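You operate a simulated robot arm through the tools that you are given. There is no shell and no other tool.

The job below is to be done with a simulated robot arm. You get a single attempt, and the scene is never put back.

Task
Put things in order on the right end of the grading table. At the end: the white round tin stands where the orange spool stood; the orange spool stands on top of the yellow bearing; the gold brass weight from the right end of the grading table stands on top of the white tape roll; the white bulb from the right end of the grading table stands on top of the green bearing; one of the weights from the right end of the grading table is on top of the white box (marked "TIES") on the right end of the grading table; whatever was shut is shut again. Leave all else as you found it, and nothing knocked over. Set down upright: weight.

Only the result counts: the job must be done as asked and must still hold three seconds after the hand-in. Knocking over, shifting, dropping, spilling or breaking anything else fails it.

Robot
A 6-joint arm with a two-finger parallel gripper, fixed in place. Base frame: the origin is at the foot of the arm, x ahead of it, y to its left, z up; the work surface is at about z = 900. Lengths are in mm, angles in rad, forces in N, time in s.
With the tool pointing down near the work surface it reaches from about 360 to 760 mm from the base axis. Its first joint turns from -1.152 to 1.152 rad. Payload 2.45 kg.
The TCP is the grasp point between the finger pads, 24 mm short of the fingertips. In the tool frame z runs along the fingers and y along their closing line. The gripper opens to 68 mm. The fingers are 17 mm wide and 10 mm thick; the gripper's body (40 by 70 mm) begins 41 mm behind the TCP.
Orientation is told as [roll, pitch, yaw] about the base's x, y, z axes, in that order, counted from this pose: with the fingers straight down and closing along the base's y, the tool's x points along the base's -x, its y along +y and its z along -z.

Tools
- The arm moves only by the tool drive_tool. Its argument "commands" is a list that holds one entry, the list of rows, each a list of 7 numbers: the shift along the base's x, y, z in units of 50 mm (1.0 is 50 mm), then the turn, a rotation vector about the base's x, y, z in units of 8 degrees (1.0 is 8 degrees), then the gripper command, from -1 (shut) to 1 (fully open), values between in proportion. In form: [[[x, y, z, rx, ry, rz, claw], ...]]. A call has 1 to 20 rows; each row shifts and turns the commanded pose from where the row before left it. A call with a number of a shift or a turn outside -1 to 1 is refused whole. Rows are played at 5 a second. More than 50 mm and 0.15 rad between two rows, or a gripper value outside its range, and nothing of the call is played. Where a pose cannot be reached the arm comes as near as it can. A force on the tool above 40 N (or 10 N above the force at the start of the call, whichever is more), or a blocked arm, ends the call early, and 0.2 s more pass. Each finger travels about 108 mm/s and halts on what it meets, pressing with about 34 N; the grip force reading is that of the motor and also rises with nothing between the fingers. The clock runs only during rows and for 0.2 s after the last one: add rows that do not move to give the fingers time. It gives the time, the measured TCP pose, the force on the tool (base axes), the opening and the grip force at its end, in the units of the frame above (readings bear some noise), with the torque about the TCP (base axes, N m) and any sound that the robot's microphone picked up.
- Cameras (640 x 400 px; columns grow to the right, rows downward): "scene" is fixed at [170.4, 422.6, 1450.1]; the picture's right is [-0.68, -0.73, 0.00], its down [-0.52, 0.48, -0.71] and it looks along [0.52, -0.48, -0.71] (base axes); focal length 310 px, centre (320, 200). "wrist" rides on the gripper at [84, 11, -75] in the tool frame; the picture's right is [-0.13, 0.99, 0.00], its down [-0.60, -0.08, -0.79] and it looks along [-0.79, -0.10, 0.61] (tool axes); focal length 251 px, centre (320, 200). There is no depth. A picture from a camera that has moved, and an enlarged one, comes with that camera's place and axes in the base frame and with its lens.
- capture(camera): a new picture of that camera. The clock stands still meanwhile.
- zoom(camera, box): a new picture of the part [left, top, right, bottom] of that camera's present view, enlarged. The clock stands still meanwhile.
- job_done(): hands the job in; it is judged then, once.

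Places have to be worked out from the pictures, the camera data and where the tool is seen. Open the gripper and draw the arm clear of the work before you hand the job in, unless the task says otherwise.

The tools are called after "Call:" by a JSON object that holds its "method" and its "body". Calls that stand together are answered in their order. drive_tool: Moves the arm, as the interface text tells. Its arguments: {"type":"object","properties":{"commands":{"type":"array","items":{"type":"array","items":{"type":"array","items":{"type":"number"}}}}},"required":["commands"]} The other tools are called the same way: capture (camera) takes a picture; zoom (camera, box) takes an enlarged picture of a part of a camera's view; job_done () hands the job in.

At the start:

```text
time_s: 0.0
eef_pos: [410.4, 144.8, 1160.1]
tcp_rot: [-0.001, 0.0, 0.0]
wrist_force: [-0.7, 0.8, 0.2]
ft_torque: [-0.01, 0.0, 0.0]
gripper_width: 67.8
grip_force: 0.0
```

scene: 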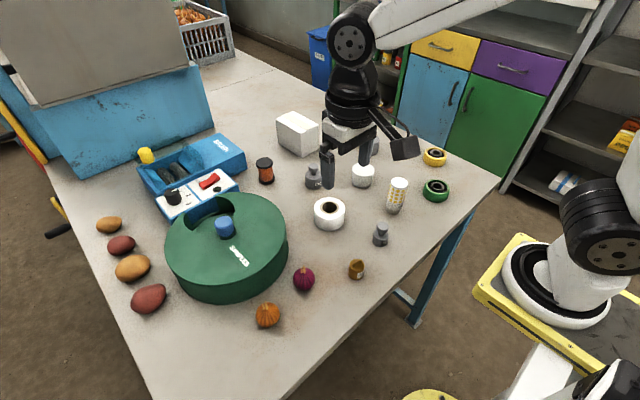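
wrist: 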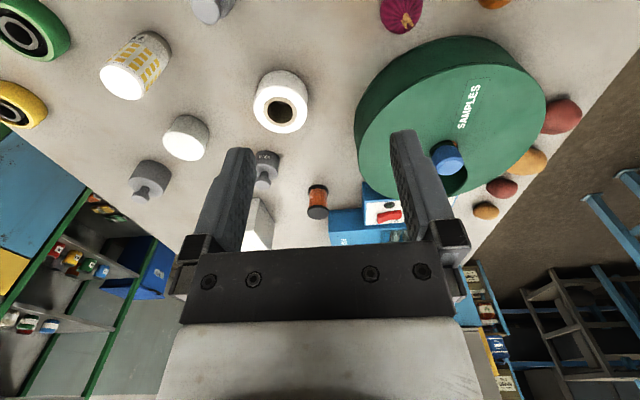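

I start by looking closely at the scene to identify the objects; the arm does not move yet.

Call:
{"method": "zoom", "body": {"camera": "scene", "box": [240, 100, 400, 200]}}

Call:
{"method": "zoom", "body": {"camera": "scene", "box": [340, 120, 500, 220]}}

Call:
{"method": "zoom", "body": {"camera": "scene", "box": [280, 190, 440, 290]}}

Call:
{"method": "zoom", "body": {"camera": "scene", "box": [120, 130, 300, 310]}}

Call:
{"method": "zoom", "body": {"camera": "wrist", "box": [0, 0, 320, 200]}}

Call:
{"method": "zoom", "body": {"camera": "wrist", "box": [320, 0, 640, 250]}}

```text
4.00 times, centred on (320, 150) of scene
camera zoom: at [170.4, 422.6, 1450.1], right [-0.68, -0.73, 0.0], down [-0.52, 0.48, -0.71], along [0.52, -0.48, -0.71], focal length 1240 px, centre (320, 400)
```

zoom: 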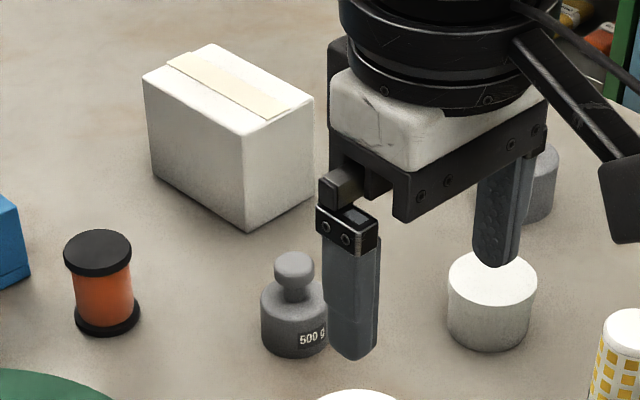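

```text
4.00 times, centred on (420, 170) of scene
camera zoom: at [170.4, 422.6, 1450.1], right [-0.68, -0.73, 0.0], down [-0.52, 0.48, -0.71], along [0.52, -0.48, -0.71], focal length 1240 px, centre (-80, 320)
```

zoom: 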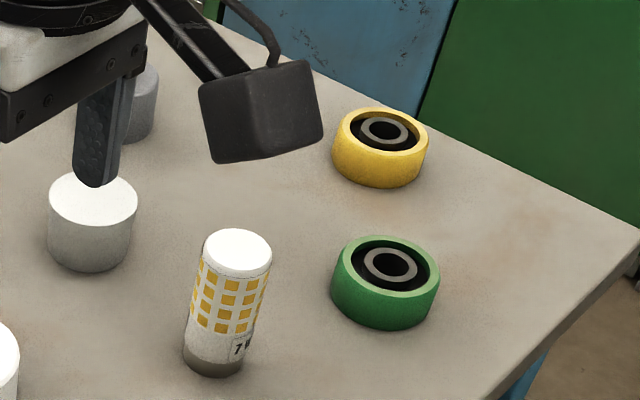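

```text
4.00 times, centred on (360, 240) of scene
camera zoom: at [170.4, 422.6, 1450.1], right [-0.68, -0.73, 0.0], down [-0.52, 0.48, -0.71], along [0.52, -0.48, -0.71], focal length 1240 px, centre (160, 40)
```

zoom: 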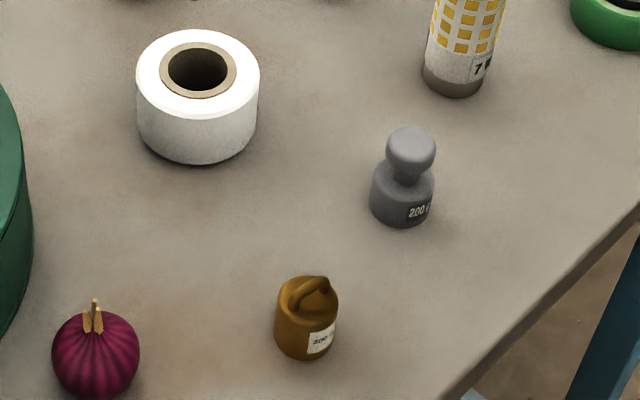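

```text
2.22 times, centred on (210, 220) of scene
camera zoom: at [170.4, 422.6, 1450.1], right [-0.68, -0.73, 0.0], down [-0.52, 0.48, -0.71], along [0.52, -0.48, -0.71], focal length 689 px, centre (564, 156)
```

zoom: 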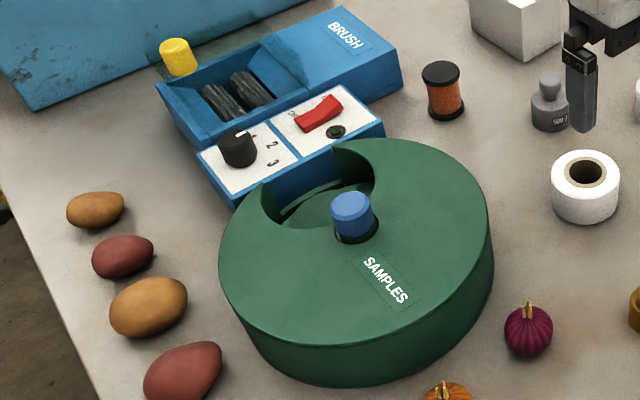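

```text
2.00 times, centred on (160, 100) of wrist
camera zoom: at [327.5, 156.8, 1235.5], right [0.13, 0.99, 0.0], down [0.6, -0.08, 0.79], along [0.79, -0.1, -0.61], focal length 503 px, centre (640, 400)
```

zoom: 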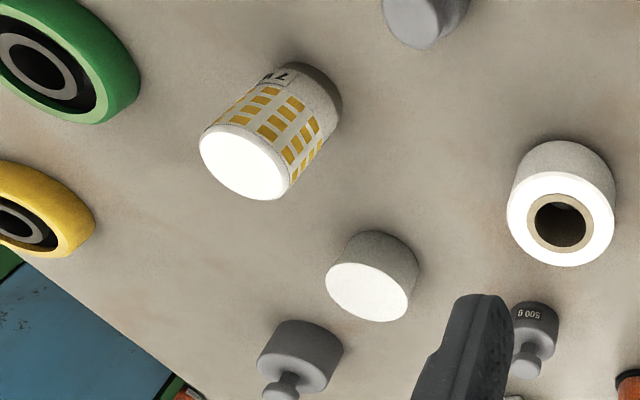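

```text
1.60 times, centred on (480, 125) of wrist
camera zoom: at [327.5, 156.8, 1235.5], right [0.13, 0.99, 0.0], down [0.6, -0.08, 0.79], along [0.79, -0.1, -0.61], focal length 402 px, centre (64, 320)
```

zoom: 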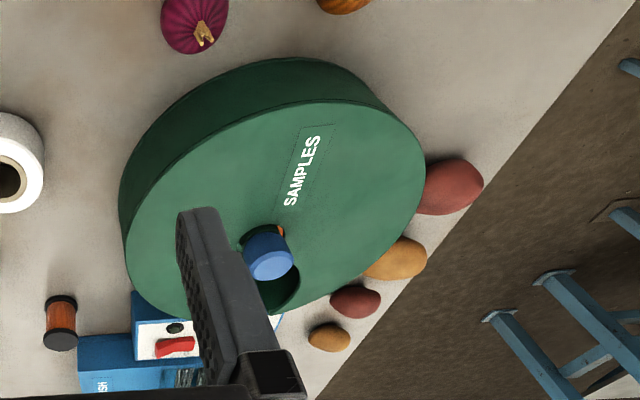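

The pictures show the tin (white cylinder), spool, 500 g weight, a further grey weight, the box, the bulb ("7 W"), both bearings, the tape roll, the 200 g grey weight and the brass weight. I move to a hover pose to survey the far part of the table with the wrist camera.

Call:
{"method": "drive_tool", "body": {"commands": [[[0.55, -0.2, -0.55, 0, 0, 0, 1], [0.55, -0.2, -0.55, 0, 0, 0, 1], [0.55, -0.2, -0.55, 0, 0, 0, 1], [0.55, -0.3, -0.55, 0, 0, 0, 1], [0, 0, 0, 0, 0, 0, 1], [0, 0, 0, 0, 0, 0, 1]]]}}

Call:
{"method": "capture", "body": {"camera": "wrist"}}

Call:
{"method": "capture", "body": {"camera": "scene"}}

```text
time_s: 1.4
eef_pos: [520.5, 99.2, 1052.6]
tcp_rot: [0.0, 0.0, 0.0]
wrist_force: [-0.2, 0.1, 0.2]
ft_torque: [-0.01, -0.01, -0.01]
gripper_width: 68.0
grip_force: 0.2
```

```text
taken
camera wrist: at [437.4, 110.1, 1127.0], right [0.13, 0.99, 0.0], down [0.6, -0.08, 0.79], along [0.79, -0.1, -0.61], focal length 251 px, centre (320, 200)
```

wrist: 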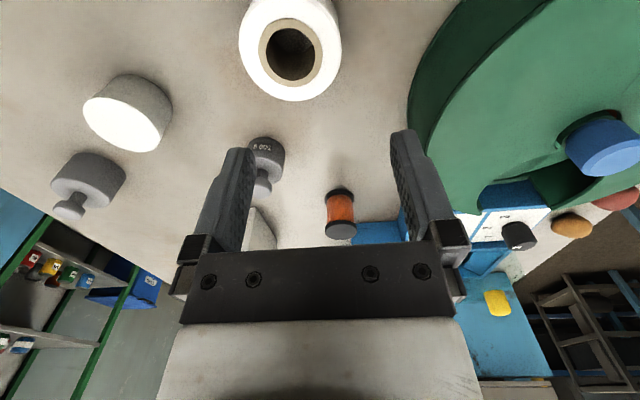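

```text
taken
```

scene: 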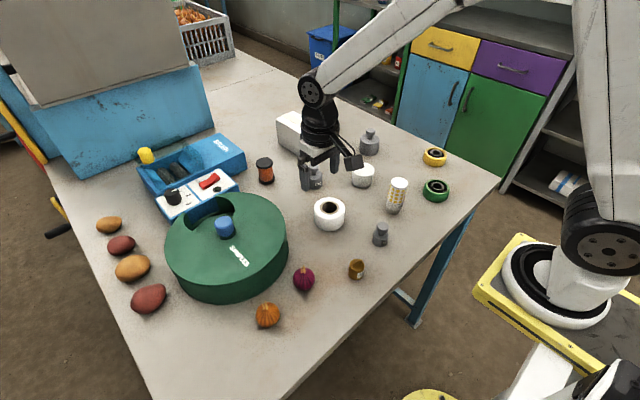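

The survey view shows the spool, the 500 g weight, the box behind the finger, the tin and the big grey weight. I zoom in on these to measure their places.

Call:
{"method": "zoom", "body": {"camera": "wrist", "box": [240, 120, 400, 250]}}

Call:
{"method": "zoom", "body": {"camera": "scene", "box": [230, 100, 330, 200]}}

Call:
{"method": "zoom", "body": {"camera": "scene", "box": [320, 110, 480, 210]}}

```text
3.08 times, centred on (320, 185) of wrist
camera zoom: at [437.4, 110.1, 1127.0], right [0.13, 0.99, 0.0], down [0.6, -0.08, 0.79], along [0.79, -0.1, -0.61], focal length 774 px, centre (320, 246)
```

zoom: 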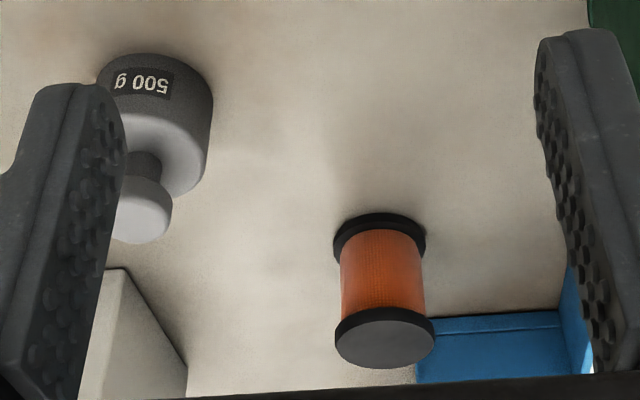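

```text
4.00 times, centred on (280, 150) of scene
camera zoom: at [170.4, 422.6, 1450.1], right [-0.68, -0.73, 0.0], down [-0.52, 0.48, -0.71], along [0.52, -0.48, -0.71], focal length 1240 px, centre (480, 400)
```

zoom: 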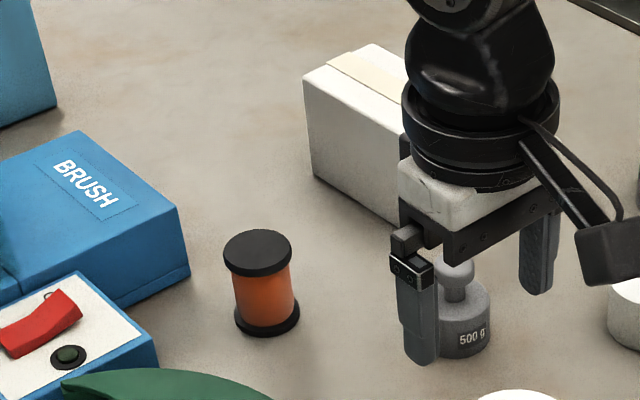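

```text
4.00 times, centred on (400, 160) of scene
camera zoom: at [170.4, 422.6, 1450.1], right [-0.68, -0.73, 0.0], down [-0.52, 0.48, -0.71], along [0.52, -0.48, -0.71], focal length 1240 px, centre (0, 360)
```

zoom: 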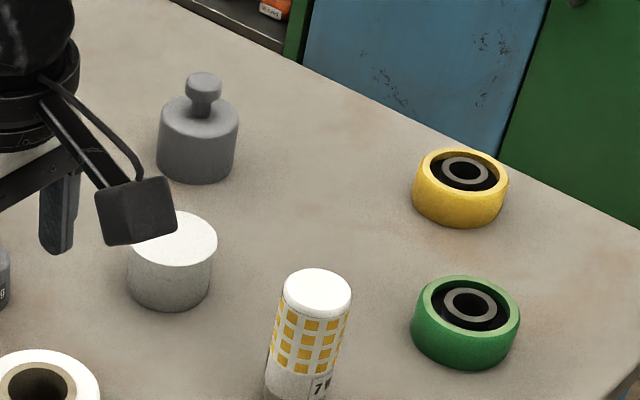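

The spool is at about (729, 100), radius 22, height 55; box top is at about z 979. I move over the spool, staying high, and look again before lowering.

Call:
{"method": "drive_tool", "body": {"commands": [[[0.83, 0, 0, 0, 0, 0, 1], [0.83, 0, 0, 0, 0, 0, 1], [0.83, 0, 0, 0, 0, 0, 1], [0.83, 0, 0, 0, 0, 0, 1], [0.83, 0.01, -0.5, 0, 0, 0, 1], [0, 0, -0.6, 0, 0, 0, 1], [0, 0, 0, 0, 0, 0, 1]]]}}

Call:
{"method": "capture", "body": {"camera": "wrist"}}

Call:
{"method": "zoom", "body": {"camera": "scene", "box": [210, 100, 330, 200]}}

```text
time_s: 3.0
eef_pos: [728.3, 102.7, 995.9]
tcp_rot: [-0.001, -0.001, 0.0]
wrist_force: [-0.2, -0.3, 0.4]
ft_torque: [-0.02, -0.01, 0.01]
gripper_width: 68.0
grip_force: 0.1
```

```text
taken
camera wrist: at [645.5, 113.1, 1071.5], right [0.13, 0.99, 0.0], down [0.6, -0.08, 0.79], along [0.79, -0.1, -0.61], focal length 251 px, centre (320, 200)
```

wrist: 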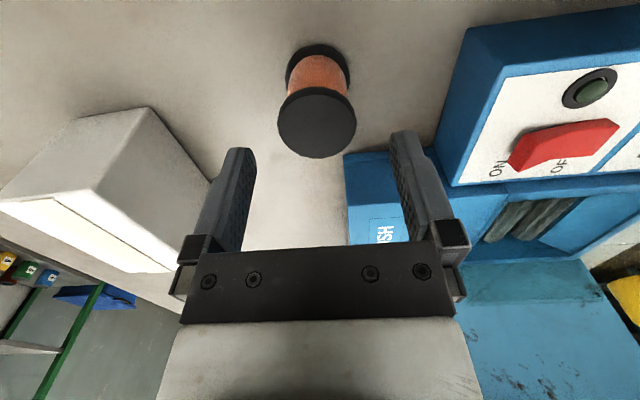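

```text
4.00 times, centred on (270, 150) of scene
camera zoom: at [170.4, 422.6, 1450.1], right [-0.68, -0.73, 0.0], down [-0.52, 0.48, -0.71], along [0.52, -0.48, -0.71], focal length 1240 px, centre (520, 400)
```

zoom: 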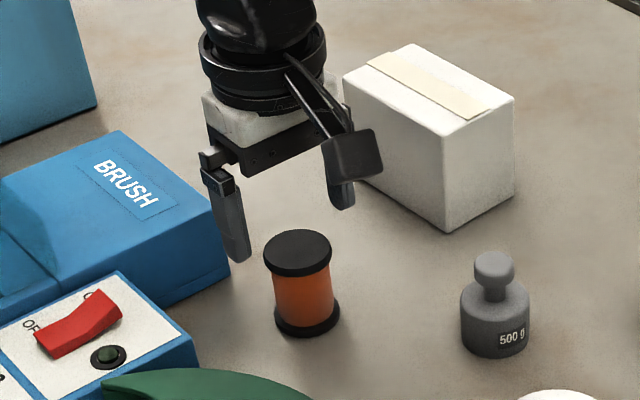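

The wrist view puts the spool centre at about (730, 100), within 2 mm of the TCP. I lower to z≈936 around the spool, with the fingers still open.

Call:
{"method": "drive_tool", "body": {"commands": [[[0.02, -0.02, -0.5, 0, 0, 0, 1], [0, 0, -0.5, 0, 0, 0, 1], [0, 0, -0.2, 0, 0, 0, 1], [0, 0, 0, 0, 0, 0, 1], [0, 0, 0, 0, 0, 0, 1]]]}}

Call:
{"method": "capture", "body": {"camera": "wrist"}}

Call:
{"method": "zoom", "body": {"camera": "scene", "box": [210, 100, 330, 200]}}

```text
time_s: 4.2
eef_pos: [728.8, 100.3, 936.8]
tcp_rot: [0.0, 0.002, -0.001]
wrist_force: [-0.8, 0.1, 1.0]
ft_torque: [0.0, 0.01, 0.0]
gripper_width: 68.0
grip_force: 0.1
```

```text
taken
camera wrist: at [645.2, 111.4, 1010.3], right [0.13, 0.99, 0.0], down [0.6, -0.08, 0.79], along [0.79, -0.1, -0.61], focal length 251 px, centre (320, 200)
```

wrist: 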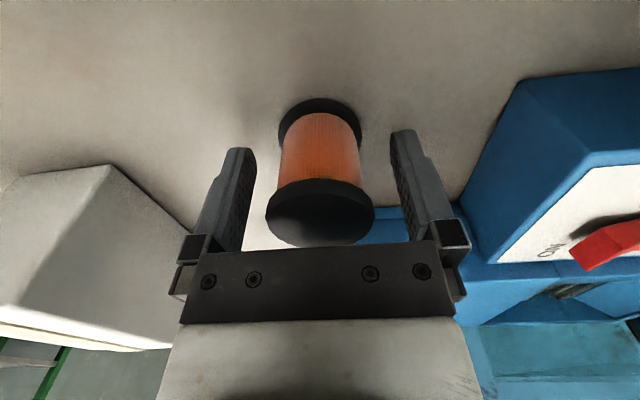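

```text
4.00 times, centred on (270, 150) of scene
camera zoom: at [170.4, 422.6, 1450.1], right [-0.68, -0.73, 0.0], down [-0.52, 0.48, -0.71], along [0.52, -0.48, -0.71], focal length 1240 px, centre (520, 400)
```

zoom: 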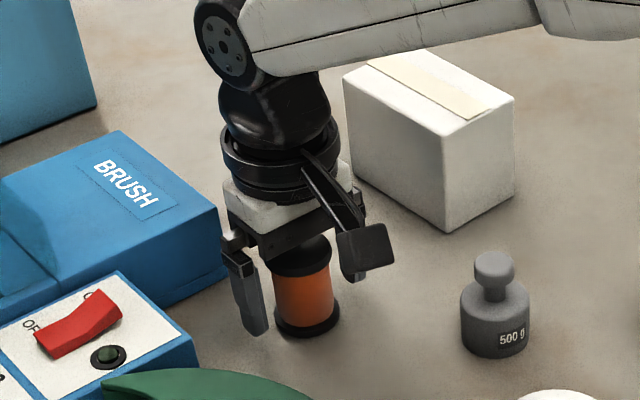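

The spool stands centrally between the fingers, with clear space around. I close the gripper.

Call:
{"method": "drive_tool", "body": {"commands": [[[0, 0, 0, 0, 0, 0, -1], [0, 0, 0, 0, 0, 0, -1], [0, 0, 0, 0, 0, 0, -1]]]}}

Call:
{"method": "capture", "body": {"camera": "wrist"}}

```text
time_s: 5.0
eef_pos: [727.1, 100.1, 935.9]
tcp_rot: [0.0, -0.001, 0.002]
wrist_force: [0.2, -0.2, -0.2]
ft_torque: [0.02, -0.01, 0.01]
gripper_width: 42.9
grip_force: 34.1
```

```text
taken
camera wrist: at [645.2, 111.4, 1010.4], right [0.13, 0.99, 0.0], down [0.6, -0.08, 0.79], along [0.79, -0.1, -0.61], focal length 251 px, centre (320, 200)
```

wrist: 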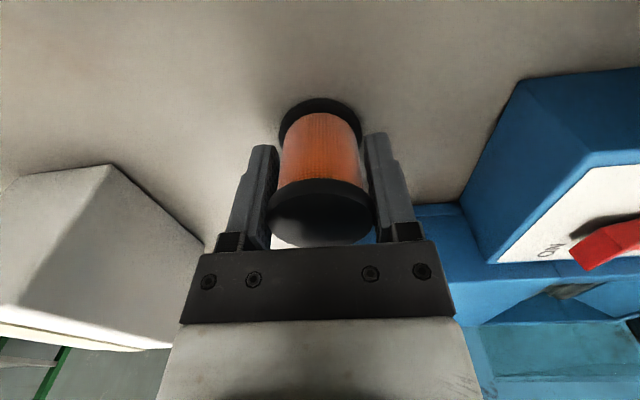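

The spool is held (42.9 mm). I lift it gently and carry it high over the others toward the yellow bearing, stopping beside it for a look.

Call:
{"method": "drive_tool", "body": {"commands": [[[0, 0, 0.2, 0, 0, 0, -1], [0, 0, 0.5, 0, 0, 0, -1], [0, 0, 0.7, 0, 0, 0, -1], [0, 0, 0.7, 0, 0, 0, -1], [0, 0, 0.3, 0, 0, 0, -1], [-0.3, -0.3, 0, 0, 0, 0, -1], [-0.55, -0.54, 0, 0, 0, 0, -1], [-0.55, -0.54, 0, 0, 0, 0, -1], [-0.55, -0.54, 0, 0, 0, 0, -1], [-0.55, -0.54, 0, 0, 0, 0, -1], [-0.55, -0.54, 0, 0, 0, 0, -1], [-0.55, -0.54, 0, 0, 0, 0, -1], [-0.55, -0.54, 0, 0, 0, 0, -1], [-0.55, -0.54, 0, 0, 0, 0, -1], [-0.55, -0.54, 0, 0, 0, 0, -1], [-0.55, -0.54, 0, 0, 0, 0, -1], [-0.3, -0.3, 0, 0, 0, 0, -1], [0, 0, 0, 0, 0, 0, -1], [0, 0, 0, 0, 0, 0, -1]]]}}

Call:
{"method": "capture", "body": {"camera": "wrist"}}

Call:
{"method": "capture", "body": {"camera": "scene"}}

```text
time_s: 9.0
eef_pos: [421.6, -199.6, 1056.4]
tcp_rot: [0.001, 0.001, 0.001]
wrist_force: [0.3, 0.3, -0.4]
ft_torque: [0.02, 0.0, -0.03]
gripper_width: 43.0
grip_force: 34.1
```

```text
taken
camera wrist: at [339.7, -188.4, 1130.8], right [0.13, 0.99, 0.0], down [0.6, -0.08, 0.79], along [0.79, -0.1, -0.61], focal length 251 px, centre (320, 200)
```

wrist: 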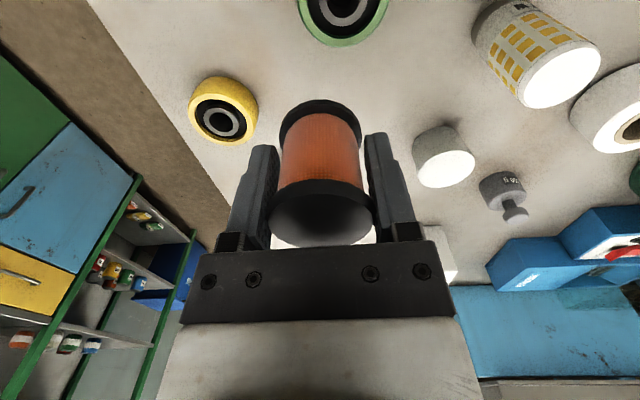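

```text
taken
```

scene: 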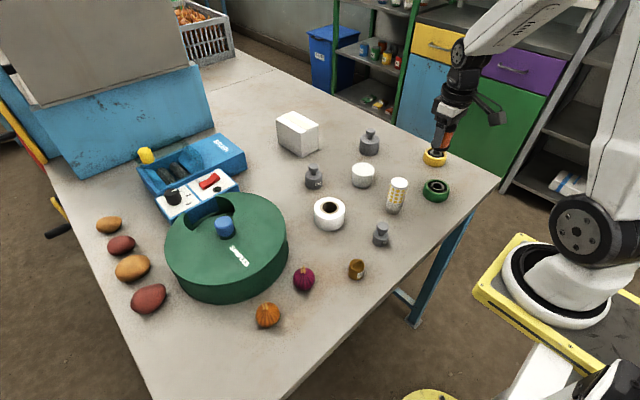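

The spool is held upright and the yellow bearing is in view to its left. I zoom in on it to work out its centre and the shape of its top.

Call:
{"method": "zoom", "body": {"camera": "wrist", "box": [170, 60, 290, 160]}}

Call:
{"method": "zoom", "body": {"camera": "scene", "box": [400, 120, 480, 210]}}

Call:
{"method": "zoom", "body": {"camera": "wrist", "box": [260, 0, 420, 60]}}

```text
4.00 times, centred on (230, 110) of wrist
camera zoom: at [339.7, -188.4, 1130.8], right [0.13, 0.99, 0.0], down [0.6, -0.08, 0.79], along [0.79, -0.1, -0.61], focal length 1006 px, centre (680, 560)
```

zoom: 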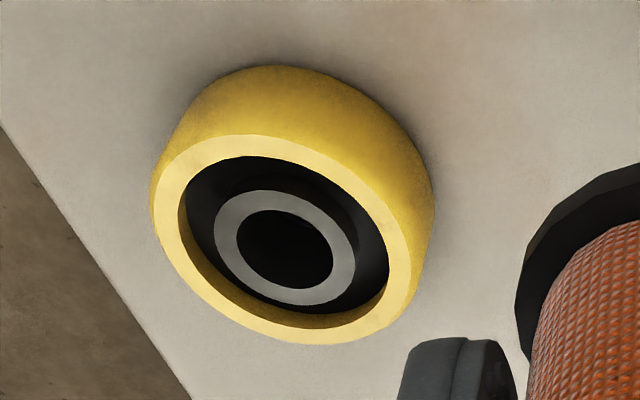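

```text
4.44 times, centred on (440, 165) of scene
camera zoom: at [170.4, 422.6, 1450.1], right [-0.68, -0.73, 0.0], down [-0.52, 0.48, -0.71], along [0.52, -0.48, -0.71], focal length 1378 px, centre (-213, 356)
```

zoom: 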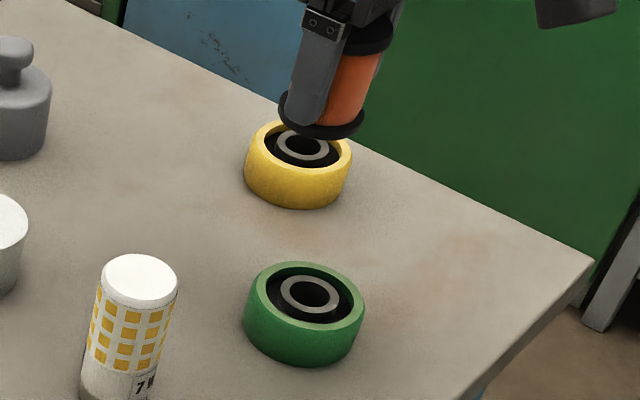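

```text
4.00 times, centred on (340, 30) of wrist
camera zoom: at [339.7, -188.4, 1130.8], right [0.13, 0.99, 0.0], down [0.6, -0.08, 0.79], along [0.79, -0.1, -0.61], focal length 1006 px, centre (240, 880)
```

zoom: 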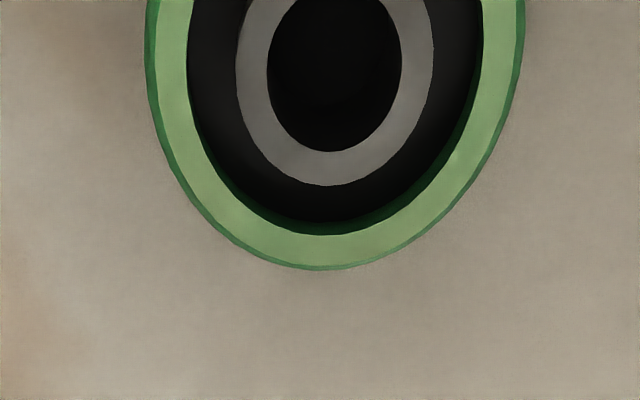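

The bearing's inner grey ring is about level with its rim, and I put its centre at about (471, -302), top near z 923. I move the spool over it and partly down, then check the alignment.

Call:
{"method": "drive_tool", "body": {"commands": [[[0.2, -0.4, 0, 0, 0, 0, -1], [0.25, -0.55, 0, 0, 0, 0, -1], [0.25, -0.55, 0, 0, 0, 0, -1], [0.216, -0.552, -0.3, 0, 0, 0, -1], [0, 0, -0.5, 0, 0, 0, -1], [0, 0, -0.5, 0, 0, 0, -1], [0, 0, -0.1, 0, 0, 0, -1], [0, 0, 0, 0, 0, 0, -1], [0, 0, 0, 0, 0, 0, -1]]]}}

Call:
{"method": "capture", "body": {"camera": "wrist"}}

Call:
{"method": "zoom", "body": {"camera": "scene", "box": [400, 110, 480, 180]}}

```text
time_s: 11.0
eef_pos: [469.3, -302.2, 985.1]
tcp_rot: [0.001, 0.001, -0.001]
wrist_force: [0.0, -0.2, -0.8]
ft_torque: [0.0, 0.02, 0.0]
gripper_width: 42.8
grip_force: 34.2
```

```text
taken
camera wrist: at [387.0, -291.1, 1059.9], right [0.13, 0.99, 0.0], down [0.6, -0.08, 0.79], along [0.79, -0.1, -0.61], focal length 251 px, centre (320, 200)
```

wrist: 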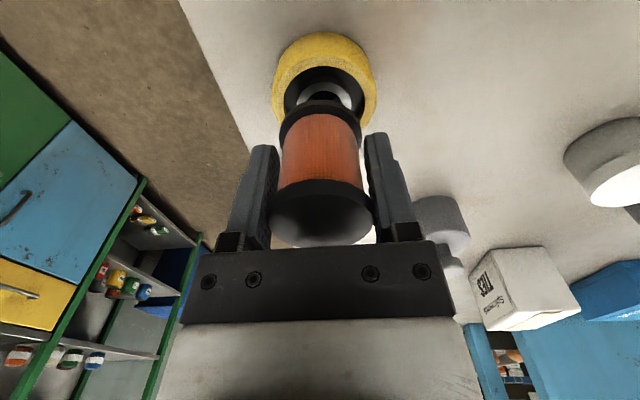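

```text
5.71 times, centred on (440, 145) of scene
camera zoom: at [170.4, 422.6, 1450.1], right [-0.68, -0.73, 0.0], down [-0.52, 0.48, -0.71], along [0.52, -0.48, -0.71], focal length 1771 px, centre (-366, 514)
```

zoom: 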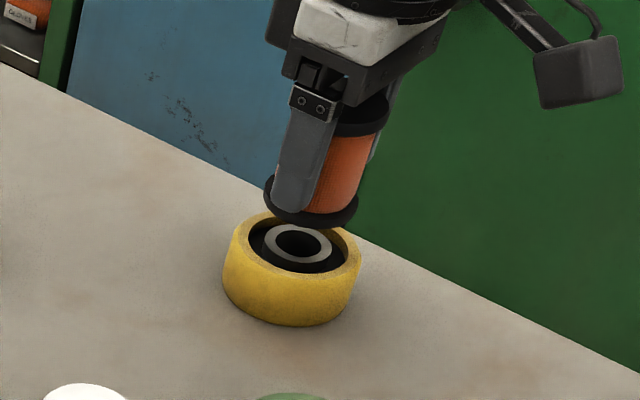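

The box shows the "TIES" mark. I zoom in on the wrist view to check the spool's alignment over the bearing.

Call:
{"method": "zoom", "body": {"camera": "wrist", "box": [250, 20, 400, 120]}}

Call:
{"method": "zoom", "body": {"camera": "scene", "box": [420, 130, 460, 170]}}

```text
4.00 times, centred on (325, 70) of wrist
camera zoom: at [387.0, -291.1, 1059.9], right [0.13, 0.99, 0.0], down [0.6, -0.08, 0.79], along [0.79, -0.1, -0.61], focal length 1006 px, centre (300, 720)
```

zoom: 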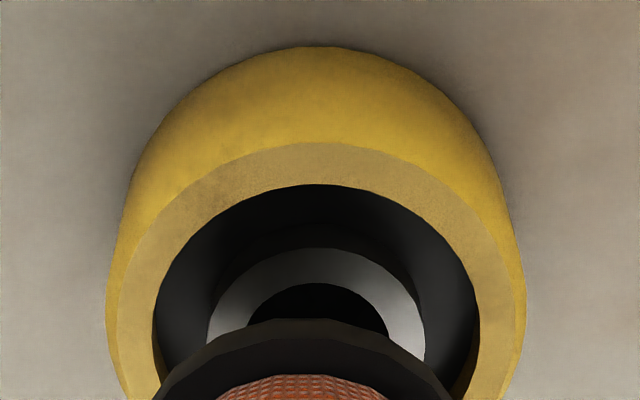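

```text
10.00 times, centred on (440, 150) of scene
camera zoom: at [170.4, 422.6, 1450.1], right [-0.68, -0.73, 0.0], down [-0.52, 0.48, -0.71], along [0.52, -0.48, -0.71], focal length 3100 px, centre (-880, 700)
```

zoom: 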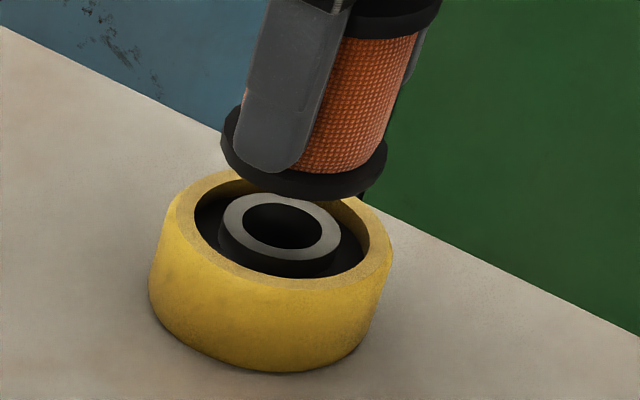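

Triangulating the two wrist views puts the bearing centre at (470, -300) with its top near z 928, so the spool needs -3 mm in x and +2.4 mm in y. I correct and lower most of the way.

Call:
{"method": "drive_tool", "body": {"commands": [[[-0.064, 0.048, 0, 0, 0, 0, -1], [0, 0, -0.12, 0, 0, 0, -1], [0, 0, -0.12, 0, 0, 0, -1], [0, 0, -0.08, 0, 0, 0, -1], [0, 0, 0, 0, 0, 0, -1]]]}}

Call:
{"method": "zoom", "body": {"camera": "wrist", "box": [250, 20, 400, 120]}}

Call:
{"method": "zoom", "body": {"camera": "scene", "box": [420, 130, 460, 170]}}

```text
time_s: 12.2
eef_pos: [467.1, -300.5, 970.7]
tcp_rot: [0.0, -0.001, -0.001]
wrist_force: [-0.2, -0.3, -0.7]
ft_torque: [-0.01, -0.02, -0.01]
gripper_width: 42.7
grip_force: 33.5
```

```text
4.00 times, centred on (325, 70) of wrist
camera zoom: at [383.8, -289.4, 1044.5], right [0.13, 0.99, 0.0], down [0.6, -0.08, 0.79], along [0.79, -0.1, -0.61], focal length 1006 px, centre (300, 720)
```

zoom: 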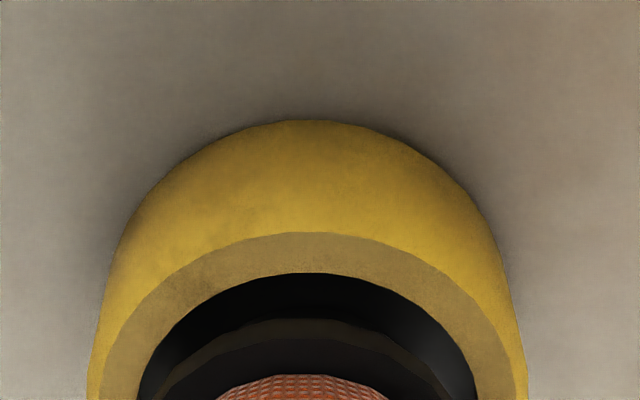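

```text
10.00 times, centred on (440, 150) of scene
camera zoom: at [170.4, 422.6, 1450.1], right [-0.68, -0.73, 0.0], down [-0.52, 0.48, -0.71], along [0.52, -0.48, -0.71], focal length 3100 px, centre (-880, 700)
```

zoom: 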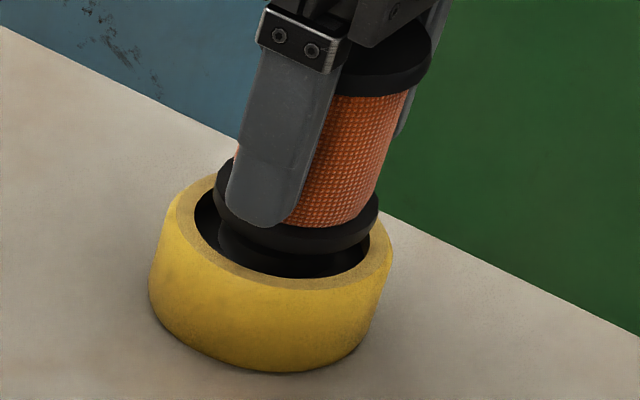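

The spool is now within about 1 mm of the bearing's centre and roughly 6 mm above it. I lower in small steps while watching the force.

Call:
{"method": "drive_tool", "body": {"commands": [[[0.012, 0.014, -0.04, 0, 0, 0, -1], [0, 0, -0.03, 0, 0, 0, -1], [0, 0, -0.02, 0, 0, 0, -1], [0, 0, 0, 0, 0, 0, -1]]]}}

Call:
{"method": "zoom", "body": {"camera": "scene", "box": [420, 130, 460, 170]}}

```text
time_s: 13.2
eef_pos: [467.8, -299.8, 965.8]
tcp_rot: [-0.001, -0.001, 0.0]
wrist_force: [0.2, 0.0, -1.5]
ft_torque: [0.03, 0.03, 0.0]
gripper_width: 42.8
grip_force: 33.8
```

```text
10.00 times, centred on (440, 150) of scene
camera zoom: at [170.4, 422.6, 1450.1], right [-0.68, -0.73, 0.0], down [-0.52, 0.48, -0.71], along [0.52, -0.48, -0.71], focal length 3100 px, centre (-880, 700)
```

zoom: 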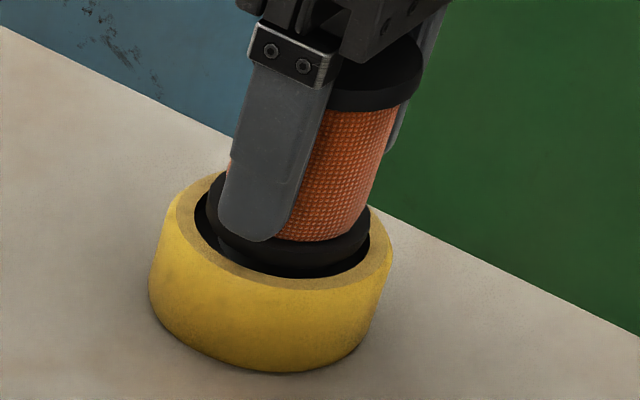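

The spool bottom is just above the ring and there is no contact force yet. I continue down in 1 mm steps.

Call:
{"method": "drive_tool", "body": {"commands": [[[0, 0, -0.02, 0, 0, 0, -1], [0, 0, -0.02, 0, 0, 0, -1], [0, 0, 0, 0, 0, 0, -1]]]}}

Call:
{"method": "zoom", "body": {"camera": "wrist", "box": [240, 20, 400, 140]}}

Call:
{"method": "zoom", "body": {"camera": "scene", "box": [420, 130, 460, 170]}}

```text
time_s: 14.0
eef_pos: [467.2, -299.4, 964.1]
tcp_rot: [0.0, 0.0, -0.001]
wrist_force: [-2.4, 0.4, 6.3]
ft_torque: [0.04, 0.06, 0.05]
gripper_width: 42.7
grip_force: 34.4
```

```text
3.33 times, centred on (320, 80) of wrist
camera zoom: at [384.2, -288.6, 1038.3], right [0.13, 0.99, 0.0], down [0.6, -0.08, 0.79], along [0.79, -0.1, -0.61], focal length 838 px, centre (320, 600)
```

zoom: 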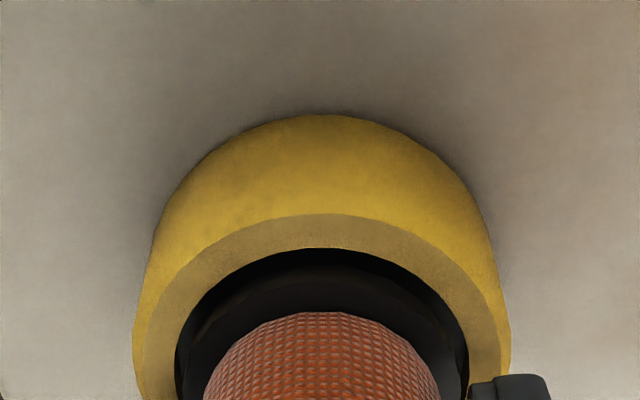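

```text
10.00 times, centred on (440, 150) of scene
camera zoom: at [170.3, 422.7, 1450.1], right [-0.68, -0.73, 0.0], down [-0.52, 0.48, -0.71], along [0.52, -0.48, -0.71], focal length 3100 px, centre (-880, 700)
```

zoom: 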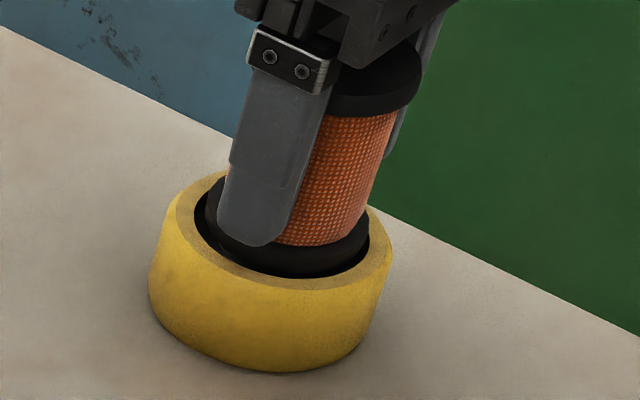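

Contact: 6 N upward with the spool bottom at z≈928, seated inside the rim. I ease the pressure slightly and open the fingers.

Call:
{"method": "drive_tool", "body": {"commands": [[[0, 0, 0.01, 0, 0, 0, -1], [0, 0, 0, 0, 0, 0, 0.35], [0, 0, 0, 0, 0, 0, 0.5], [0, 0, 0, 0, 0, 0, 0.8], [0, 0, 0, 0, 0, 0, 1], [0, 0, 0, 0, 0, 0, 1]]]}}

Call:
{"method": "capture", "body": {"camera": "wrist"}}

Call:
{"method": "zoom", "body": {"camera": "scene", "box": [410, 120, 470, 180]}}

```text
time_s: 15.4
eef_pos: [467.3, -300.0, 964.1]
tcp_rot: [0.001, 0.001, -0.001]
wrist_force: [0.4, 0.0, 0.6]
ft_torque: [-0.02, 0.01, 0.03]
gripper_width: 68.1
grip_force: 0.1
```

```text
taken
camera wrist: at [384.3, -288.7, 1038.5], right [0.13, 0.99, 0.0], down [0.6, -0.08, 0.79], along [0.79, -0.1, -0.61], focal length 251 px, centre (320, 200)
```

wrist: 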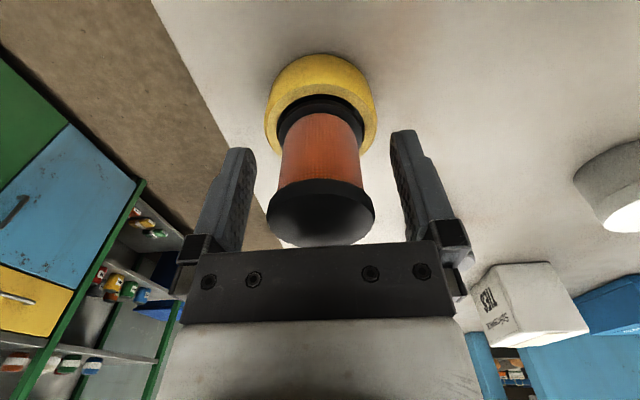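

```text
6.67 times, centred on (440, 150) of scene
camera zoom: at [170.4, 422.6, 1450.1], right [-0.68, -0.73, 0.0], down [-0.52, 0.48, -0.71], along [0.52, -0.48, -0.71], focal length 2067 px, centre (-480, 533)
```

zoom: 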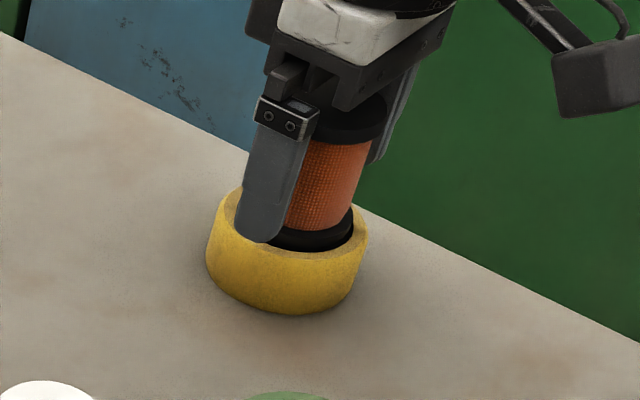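

The spool stands upright on the yellow bearing. I rise straight up, then go to a viewpoint in front of the tin.

Call:
{"method": "drive_tool", "body": {"commands": [[[0, 0, 0.3, 0, 0, 0, 1], [0, 0, 0.7, 0, 0, 0, 1], [0, 0, 0.9, 0, 0, 0, 1], [0, 0.4, 0, 0, 0, 0, 1], [0, 0.8, 0, 0, 0, 0, 1], [0, 0.8, 0, 0, 0, 0, 1], [0, 0.8, 0, 0, 0, 0, 1], [0, 0.8, 0, 0, 0, 0, 1], [0, 0.8, 0, 0, 0, 0, 1], [0, 0, 0, 0, 0, 0, 1], [0, 0, 0, 0, 0, 0, 1]]]}}

Call:
{"method": "capture", "body": {"camera": "wrist"}}

Call:
{"method": "capture", "body": {"camera": "scene"}}

```text
time_s: 17.8
eef_pos: [465.3, -77.5, 1058.0]
tcp_rot: [0.0, -0.001, 0.0]
wrist_force: [-0.7, 0.0, 0.0]
ft_torque: [0.0, 0.0, -0.01]
gripper_width: 67.9
grip_force: 0.0
```

```text
taken
camera wrist: at [383.2, -66.7, 1132.8], right [0.13, 0.99, 0.0], down [0.6, -0.08, 0.79], along [0.79, -0.1, -0.61], focal length 251 px, centre (320, 200)
```

wrist: 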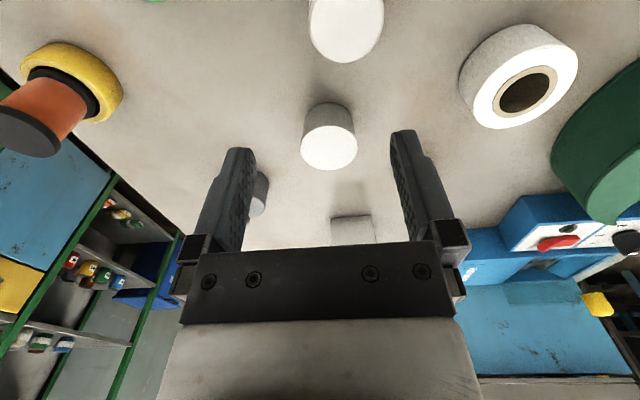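

```text
taken
```

scene: 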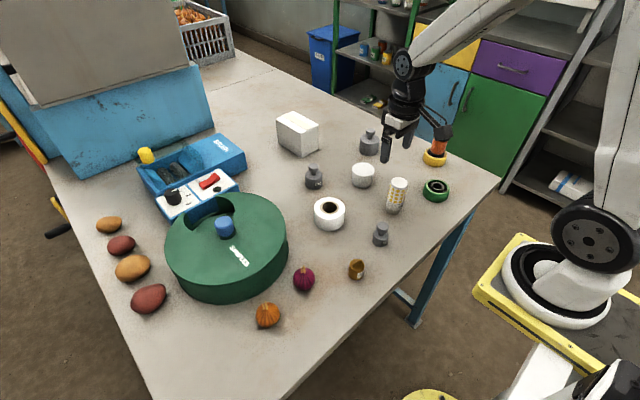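

The tin is straight ahead between the fingers in the wrist view. I zoom in to fix its place.

Call:
{"method": "zoom", "body": {"camera": "wrist", "box": [270, 80, 390, 180]}}

Call:
{"method": "zoom", "body": {"camera": "scene", "box": [340, 150, 390, 200]}}

```text
4.00 times, centred on (330, 130) of wrist
camera zoom: at [383.2, -66.7, 1132.8], right [0.13, 0.99, 0.0], down [0.6, -0.08, 0.79], along [0.79, -0.1, -0.61], focal length 1006 px, centre (280, 480)
```

zoom: 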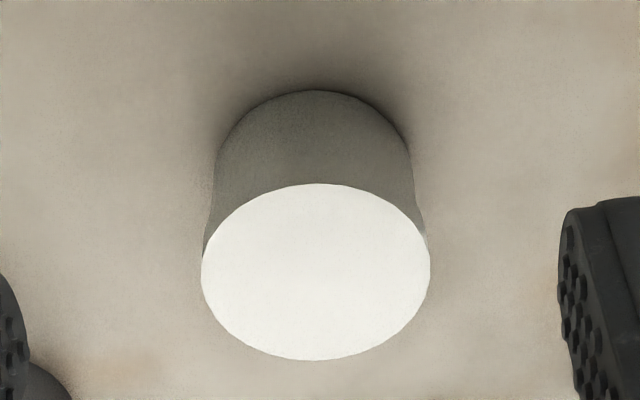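

```text
8.00 times, centred on (365, 175) of scene
camera zoom: at [170.4, 422.6, 1450.1], right [-0.68, -0.73, 0.0], down [-0.52, 0.48, -0.71], along [0.52, -0.48, -0.71], focal length 2480 px, centre (-40, 400)
```

zoom: 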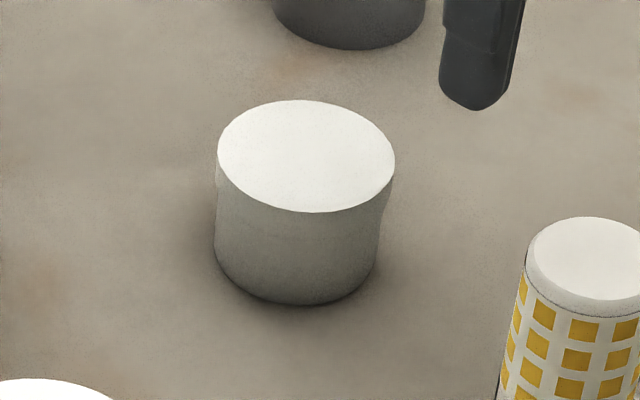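

The tin centre is about (552, -79.5), but the bulb standing nearby is about 91 mm tall and would be close to the wrist camera during that grasp. I do the bulb first, so I back off to look at it.

Call:
{"method": "drive_tool", "body": {"commands": [[[-0.6, 0.14, 0, 0, 0, 0, 1], [-0.6, 0.14, 0, 0, 0, 0, 1], [-0.5, 0.12, 0, 0, 0, 0, 1], [0, 0, 0, 0, 0, 0, 1], [0, 0, 0, 0, 0, 0, 1]]]}}

Call:
{"method": "capture", "body": {"camera": "wrist"}}

Call:
{"method": "zoom", "body": {"camera": "scene", "box": [370, 160, 430, 230]}}

```text
time_s: 19.0
eef_pos: [382.2, -60.9, 1057.4]
tcp_rot: [0.001, 0.0, -0.001]
wrist_force: [0.0, -0.3, 0.2]
ft_torque: [0.0, -0.01, 0.04]
gripper_width: 68.2
grip_force: 0.2
```

```text
taken
camera wrist: at [298.7, -48.9, 1132.2], right [0.13, 0.99, 0.0], down [0.6, -0.08, 0.79], along [0.79, -0.1, -0.61], focal length 251 px, centre (320, 200)
```

wrist: 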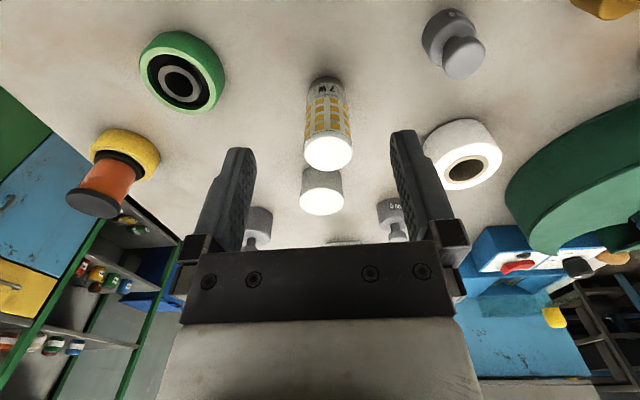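

```text
5.71 times, centred on (400, 195) of scene
camera zoom: at [170.4, 422.6, 1450.1], right [-0.68, -0.73, 0.0], down [-0.52, 0.48, -0.71], along [0.52, -0.48, -0.71], focal length 1771 px, centre (-137, 229)
```

zoom: 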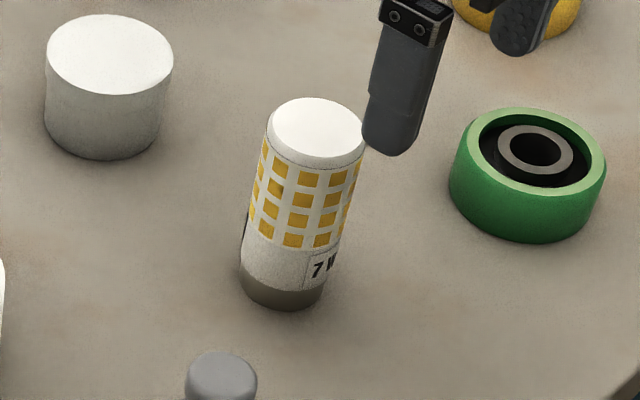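

This view shows the bulb and the green bearing well. I zoom in on both.

Call:
{"method": "zoom", "body": {"camera": "wrist", "box": [270, 60, 390, 180]}}

Call:
{"method": "zoom", "body": {"camera": "wrist", "box": [120, 20, 240, 120]}}

Call:
{"method": "zoom", "body": {"camera": "wrist", "box": [400, 0, 520, 100]}}

```text
3.33 times, centred on (330, 120) of wrist
camera zoom: at [298.7, -48.9, 1132.2], right [0.13, 0.99, 0.0], down [0.6, -0.08, 0.79], along [0.79, -0.1, -0.61], focal length 838 px, centre (287, 467)
```

zoom: 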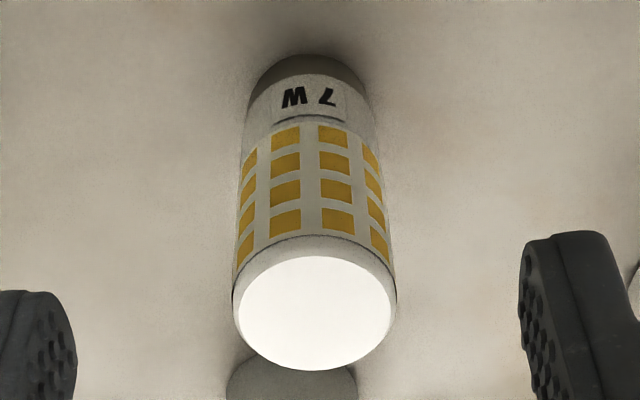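

```text
4.00 times, centred on (180, 70) of wrist
camera zoom: at [298.7, -48.9, 1132.2], right [0.13, 0.99, 0.0], down [0.6, -0.08, 0.79], along [0.79, -0.1, -0.61], focal length 1006 px, centre (880, 720)
```

zoom: 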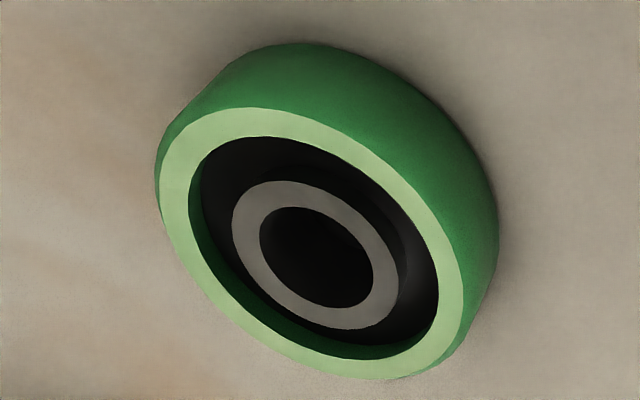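

```text
4.00 times, centred on (460, 50) of wrist
camera zoom: at [298.7, -48.9, 1132.2], right [0.13, 0.99, 0.0], down [0.6, -0.08, 0.79], along [0.79, -0.1, -0.61], focal length 1006 px, centre (-240, 800)
```

zoom: 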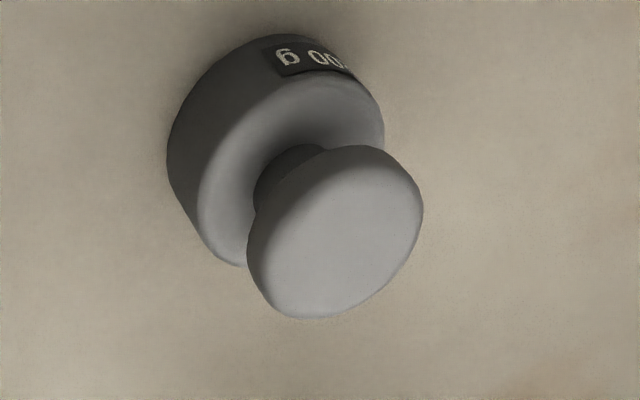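

The bulb is at about (430, -60), radius 18.5, top near z 989; the green bearing is at about (390, -179.5), top near z 928. I move over the bulb and lower to z≈960.

Call:
{"method": "drive_tool", "body": {"commands": [[[0.5, 0, 0, 0, 0, 0, 1], [0.44, 0, 0, 0, 0, 0, 1], [0, 0, -0.6, 0, 0, 0, 1], [0, 0, -0.6, 0, 0, 0, 1], [0, 0, -0.5, 0, 0, 0, 1], [0, 0, -0.24, 0, 0, 0, 1], [0, 0, 0, 0, 0, 0, 1], [0, 0, 0, 0, 0, 0, 1]]]}}

Call:
{"method": "capture", "body": {"camera": "wrist"}}

Call:
{"method": "zoom", "body": {"camera": "scene", "box": [360, 140, 440, 230]}}

```text
time_s: 20.8
eef_pos: [428.6, -60.4, 963.9]
tcp_rot: [0.001, 0.002, 0.001]
wrist_force: [0.9, -0.3, 0.1]
ft_torque: [0.02, 0.01, 0.03]
gripper_width: 68.1
grip_force: 0.0
```

```text
taken
camera wrist: at [345.7, -48.7, 1036.6], right [0.13, 0.99, 0.0], down [0.6, -0.08, 0.79], along [0.79, -0.1, -0.61], focal length 251 px, centre (320, 200)
```

wrist: 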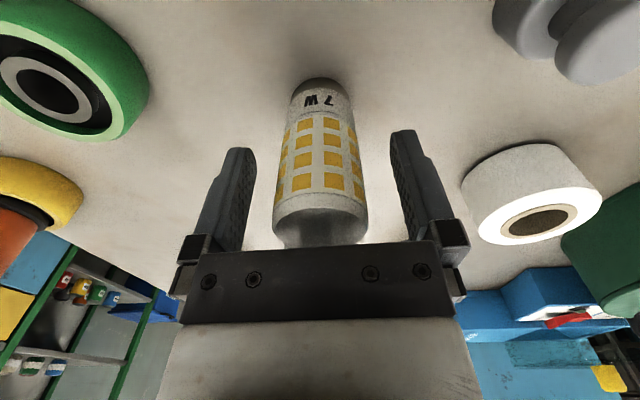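

```text
4.44 times, centred on (400, 185) of scene
camera zoom: at [170.4, 422.6, 1450.1], right [-0.68, -0.73, 0.0], down [-0.52, 0.48, -0.71], along [0.52, -0.48, -0.71], focal length 1378 px, centre (-36, 267)
```

zoom: 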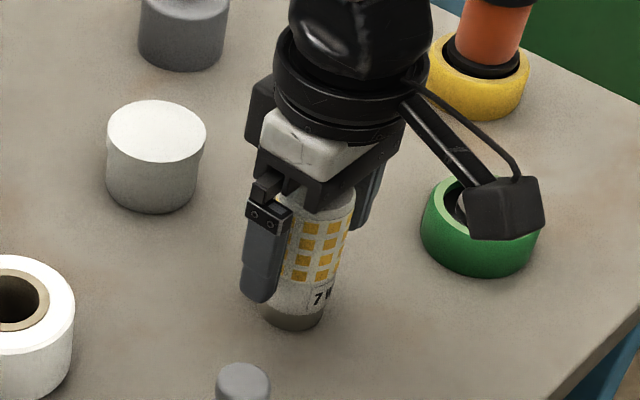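

The bulb is between the fingers with the gripper body still above its top. I close the gripper.

Call:
{"method": "drive_tool", "body": {"commands": [[[0, 0, 0, 0, 0, 0, 0.3], [0, 0, 0, 0, 0, 0, -1], [0, 0, 0, 0, 0, 0, -1], [0, 0, 0, 0, 0, 0, -1]]]}}

Call:
{"method": "capture", "body": {"camera": "wrist"}}

```text
time_s: 21.8
eef_pos: [428.7, -60.1, 962.9]
tcp_rot: [0.001, 0.0, 0.0]
wrist_force: [-0.9, -0.1, 0.2]
ft_torque: [0.01, 0.0, -0.01]
gripper_width: 36.8
grip_force: 34.3
```

```text
taken
camera wrist: at [345.7, -48.7, 1036.7], right [0.13, 0.99, 0.0], down [0.6, -0.08, 0.79], along [0.79, -0.1, -0.61], focal length 251 px, centre (320, 200)
```

wrist: 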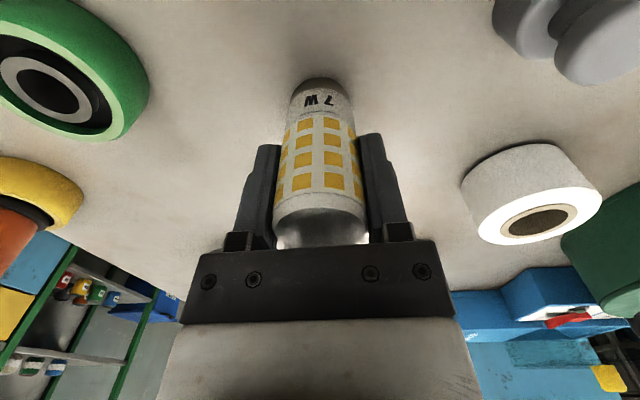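

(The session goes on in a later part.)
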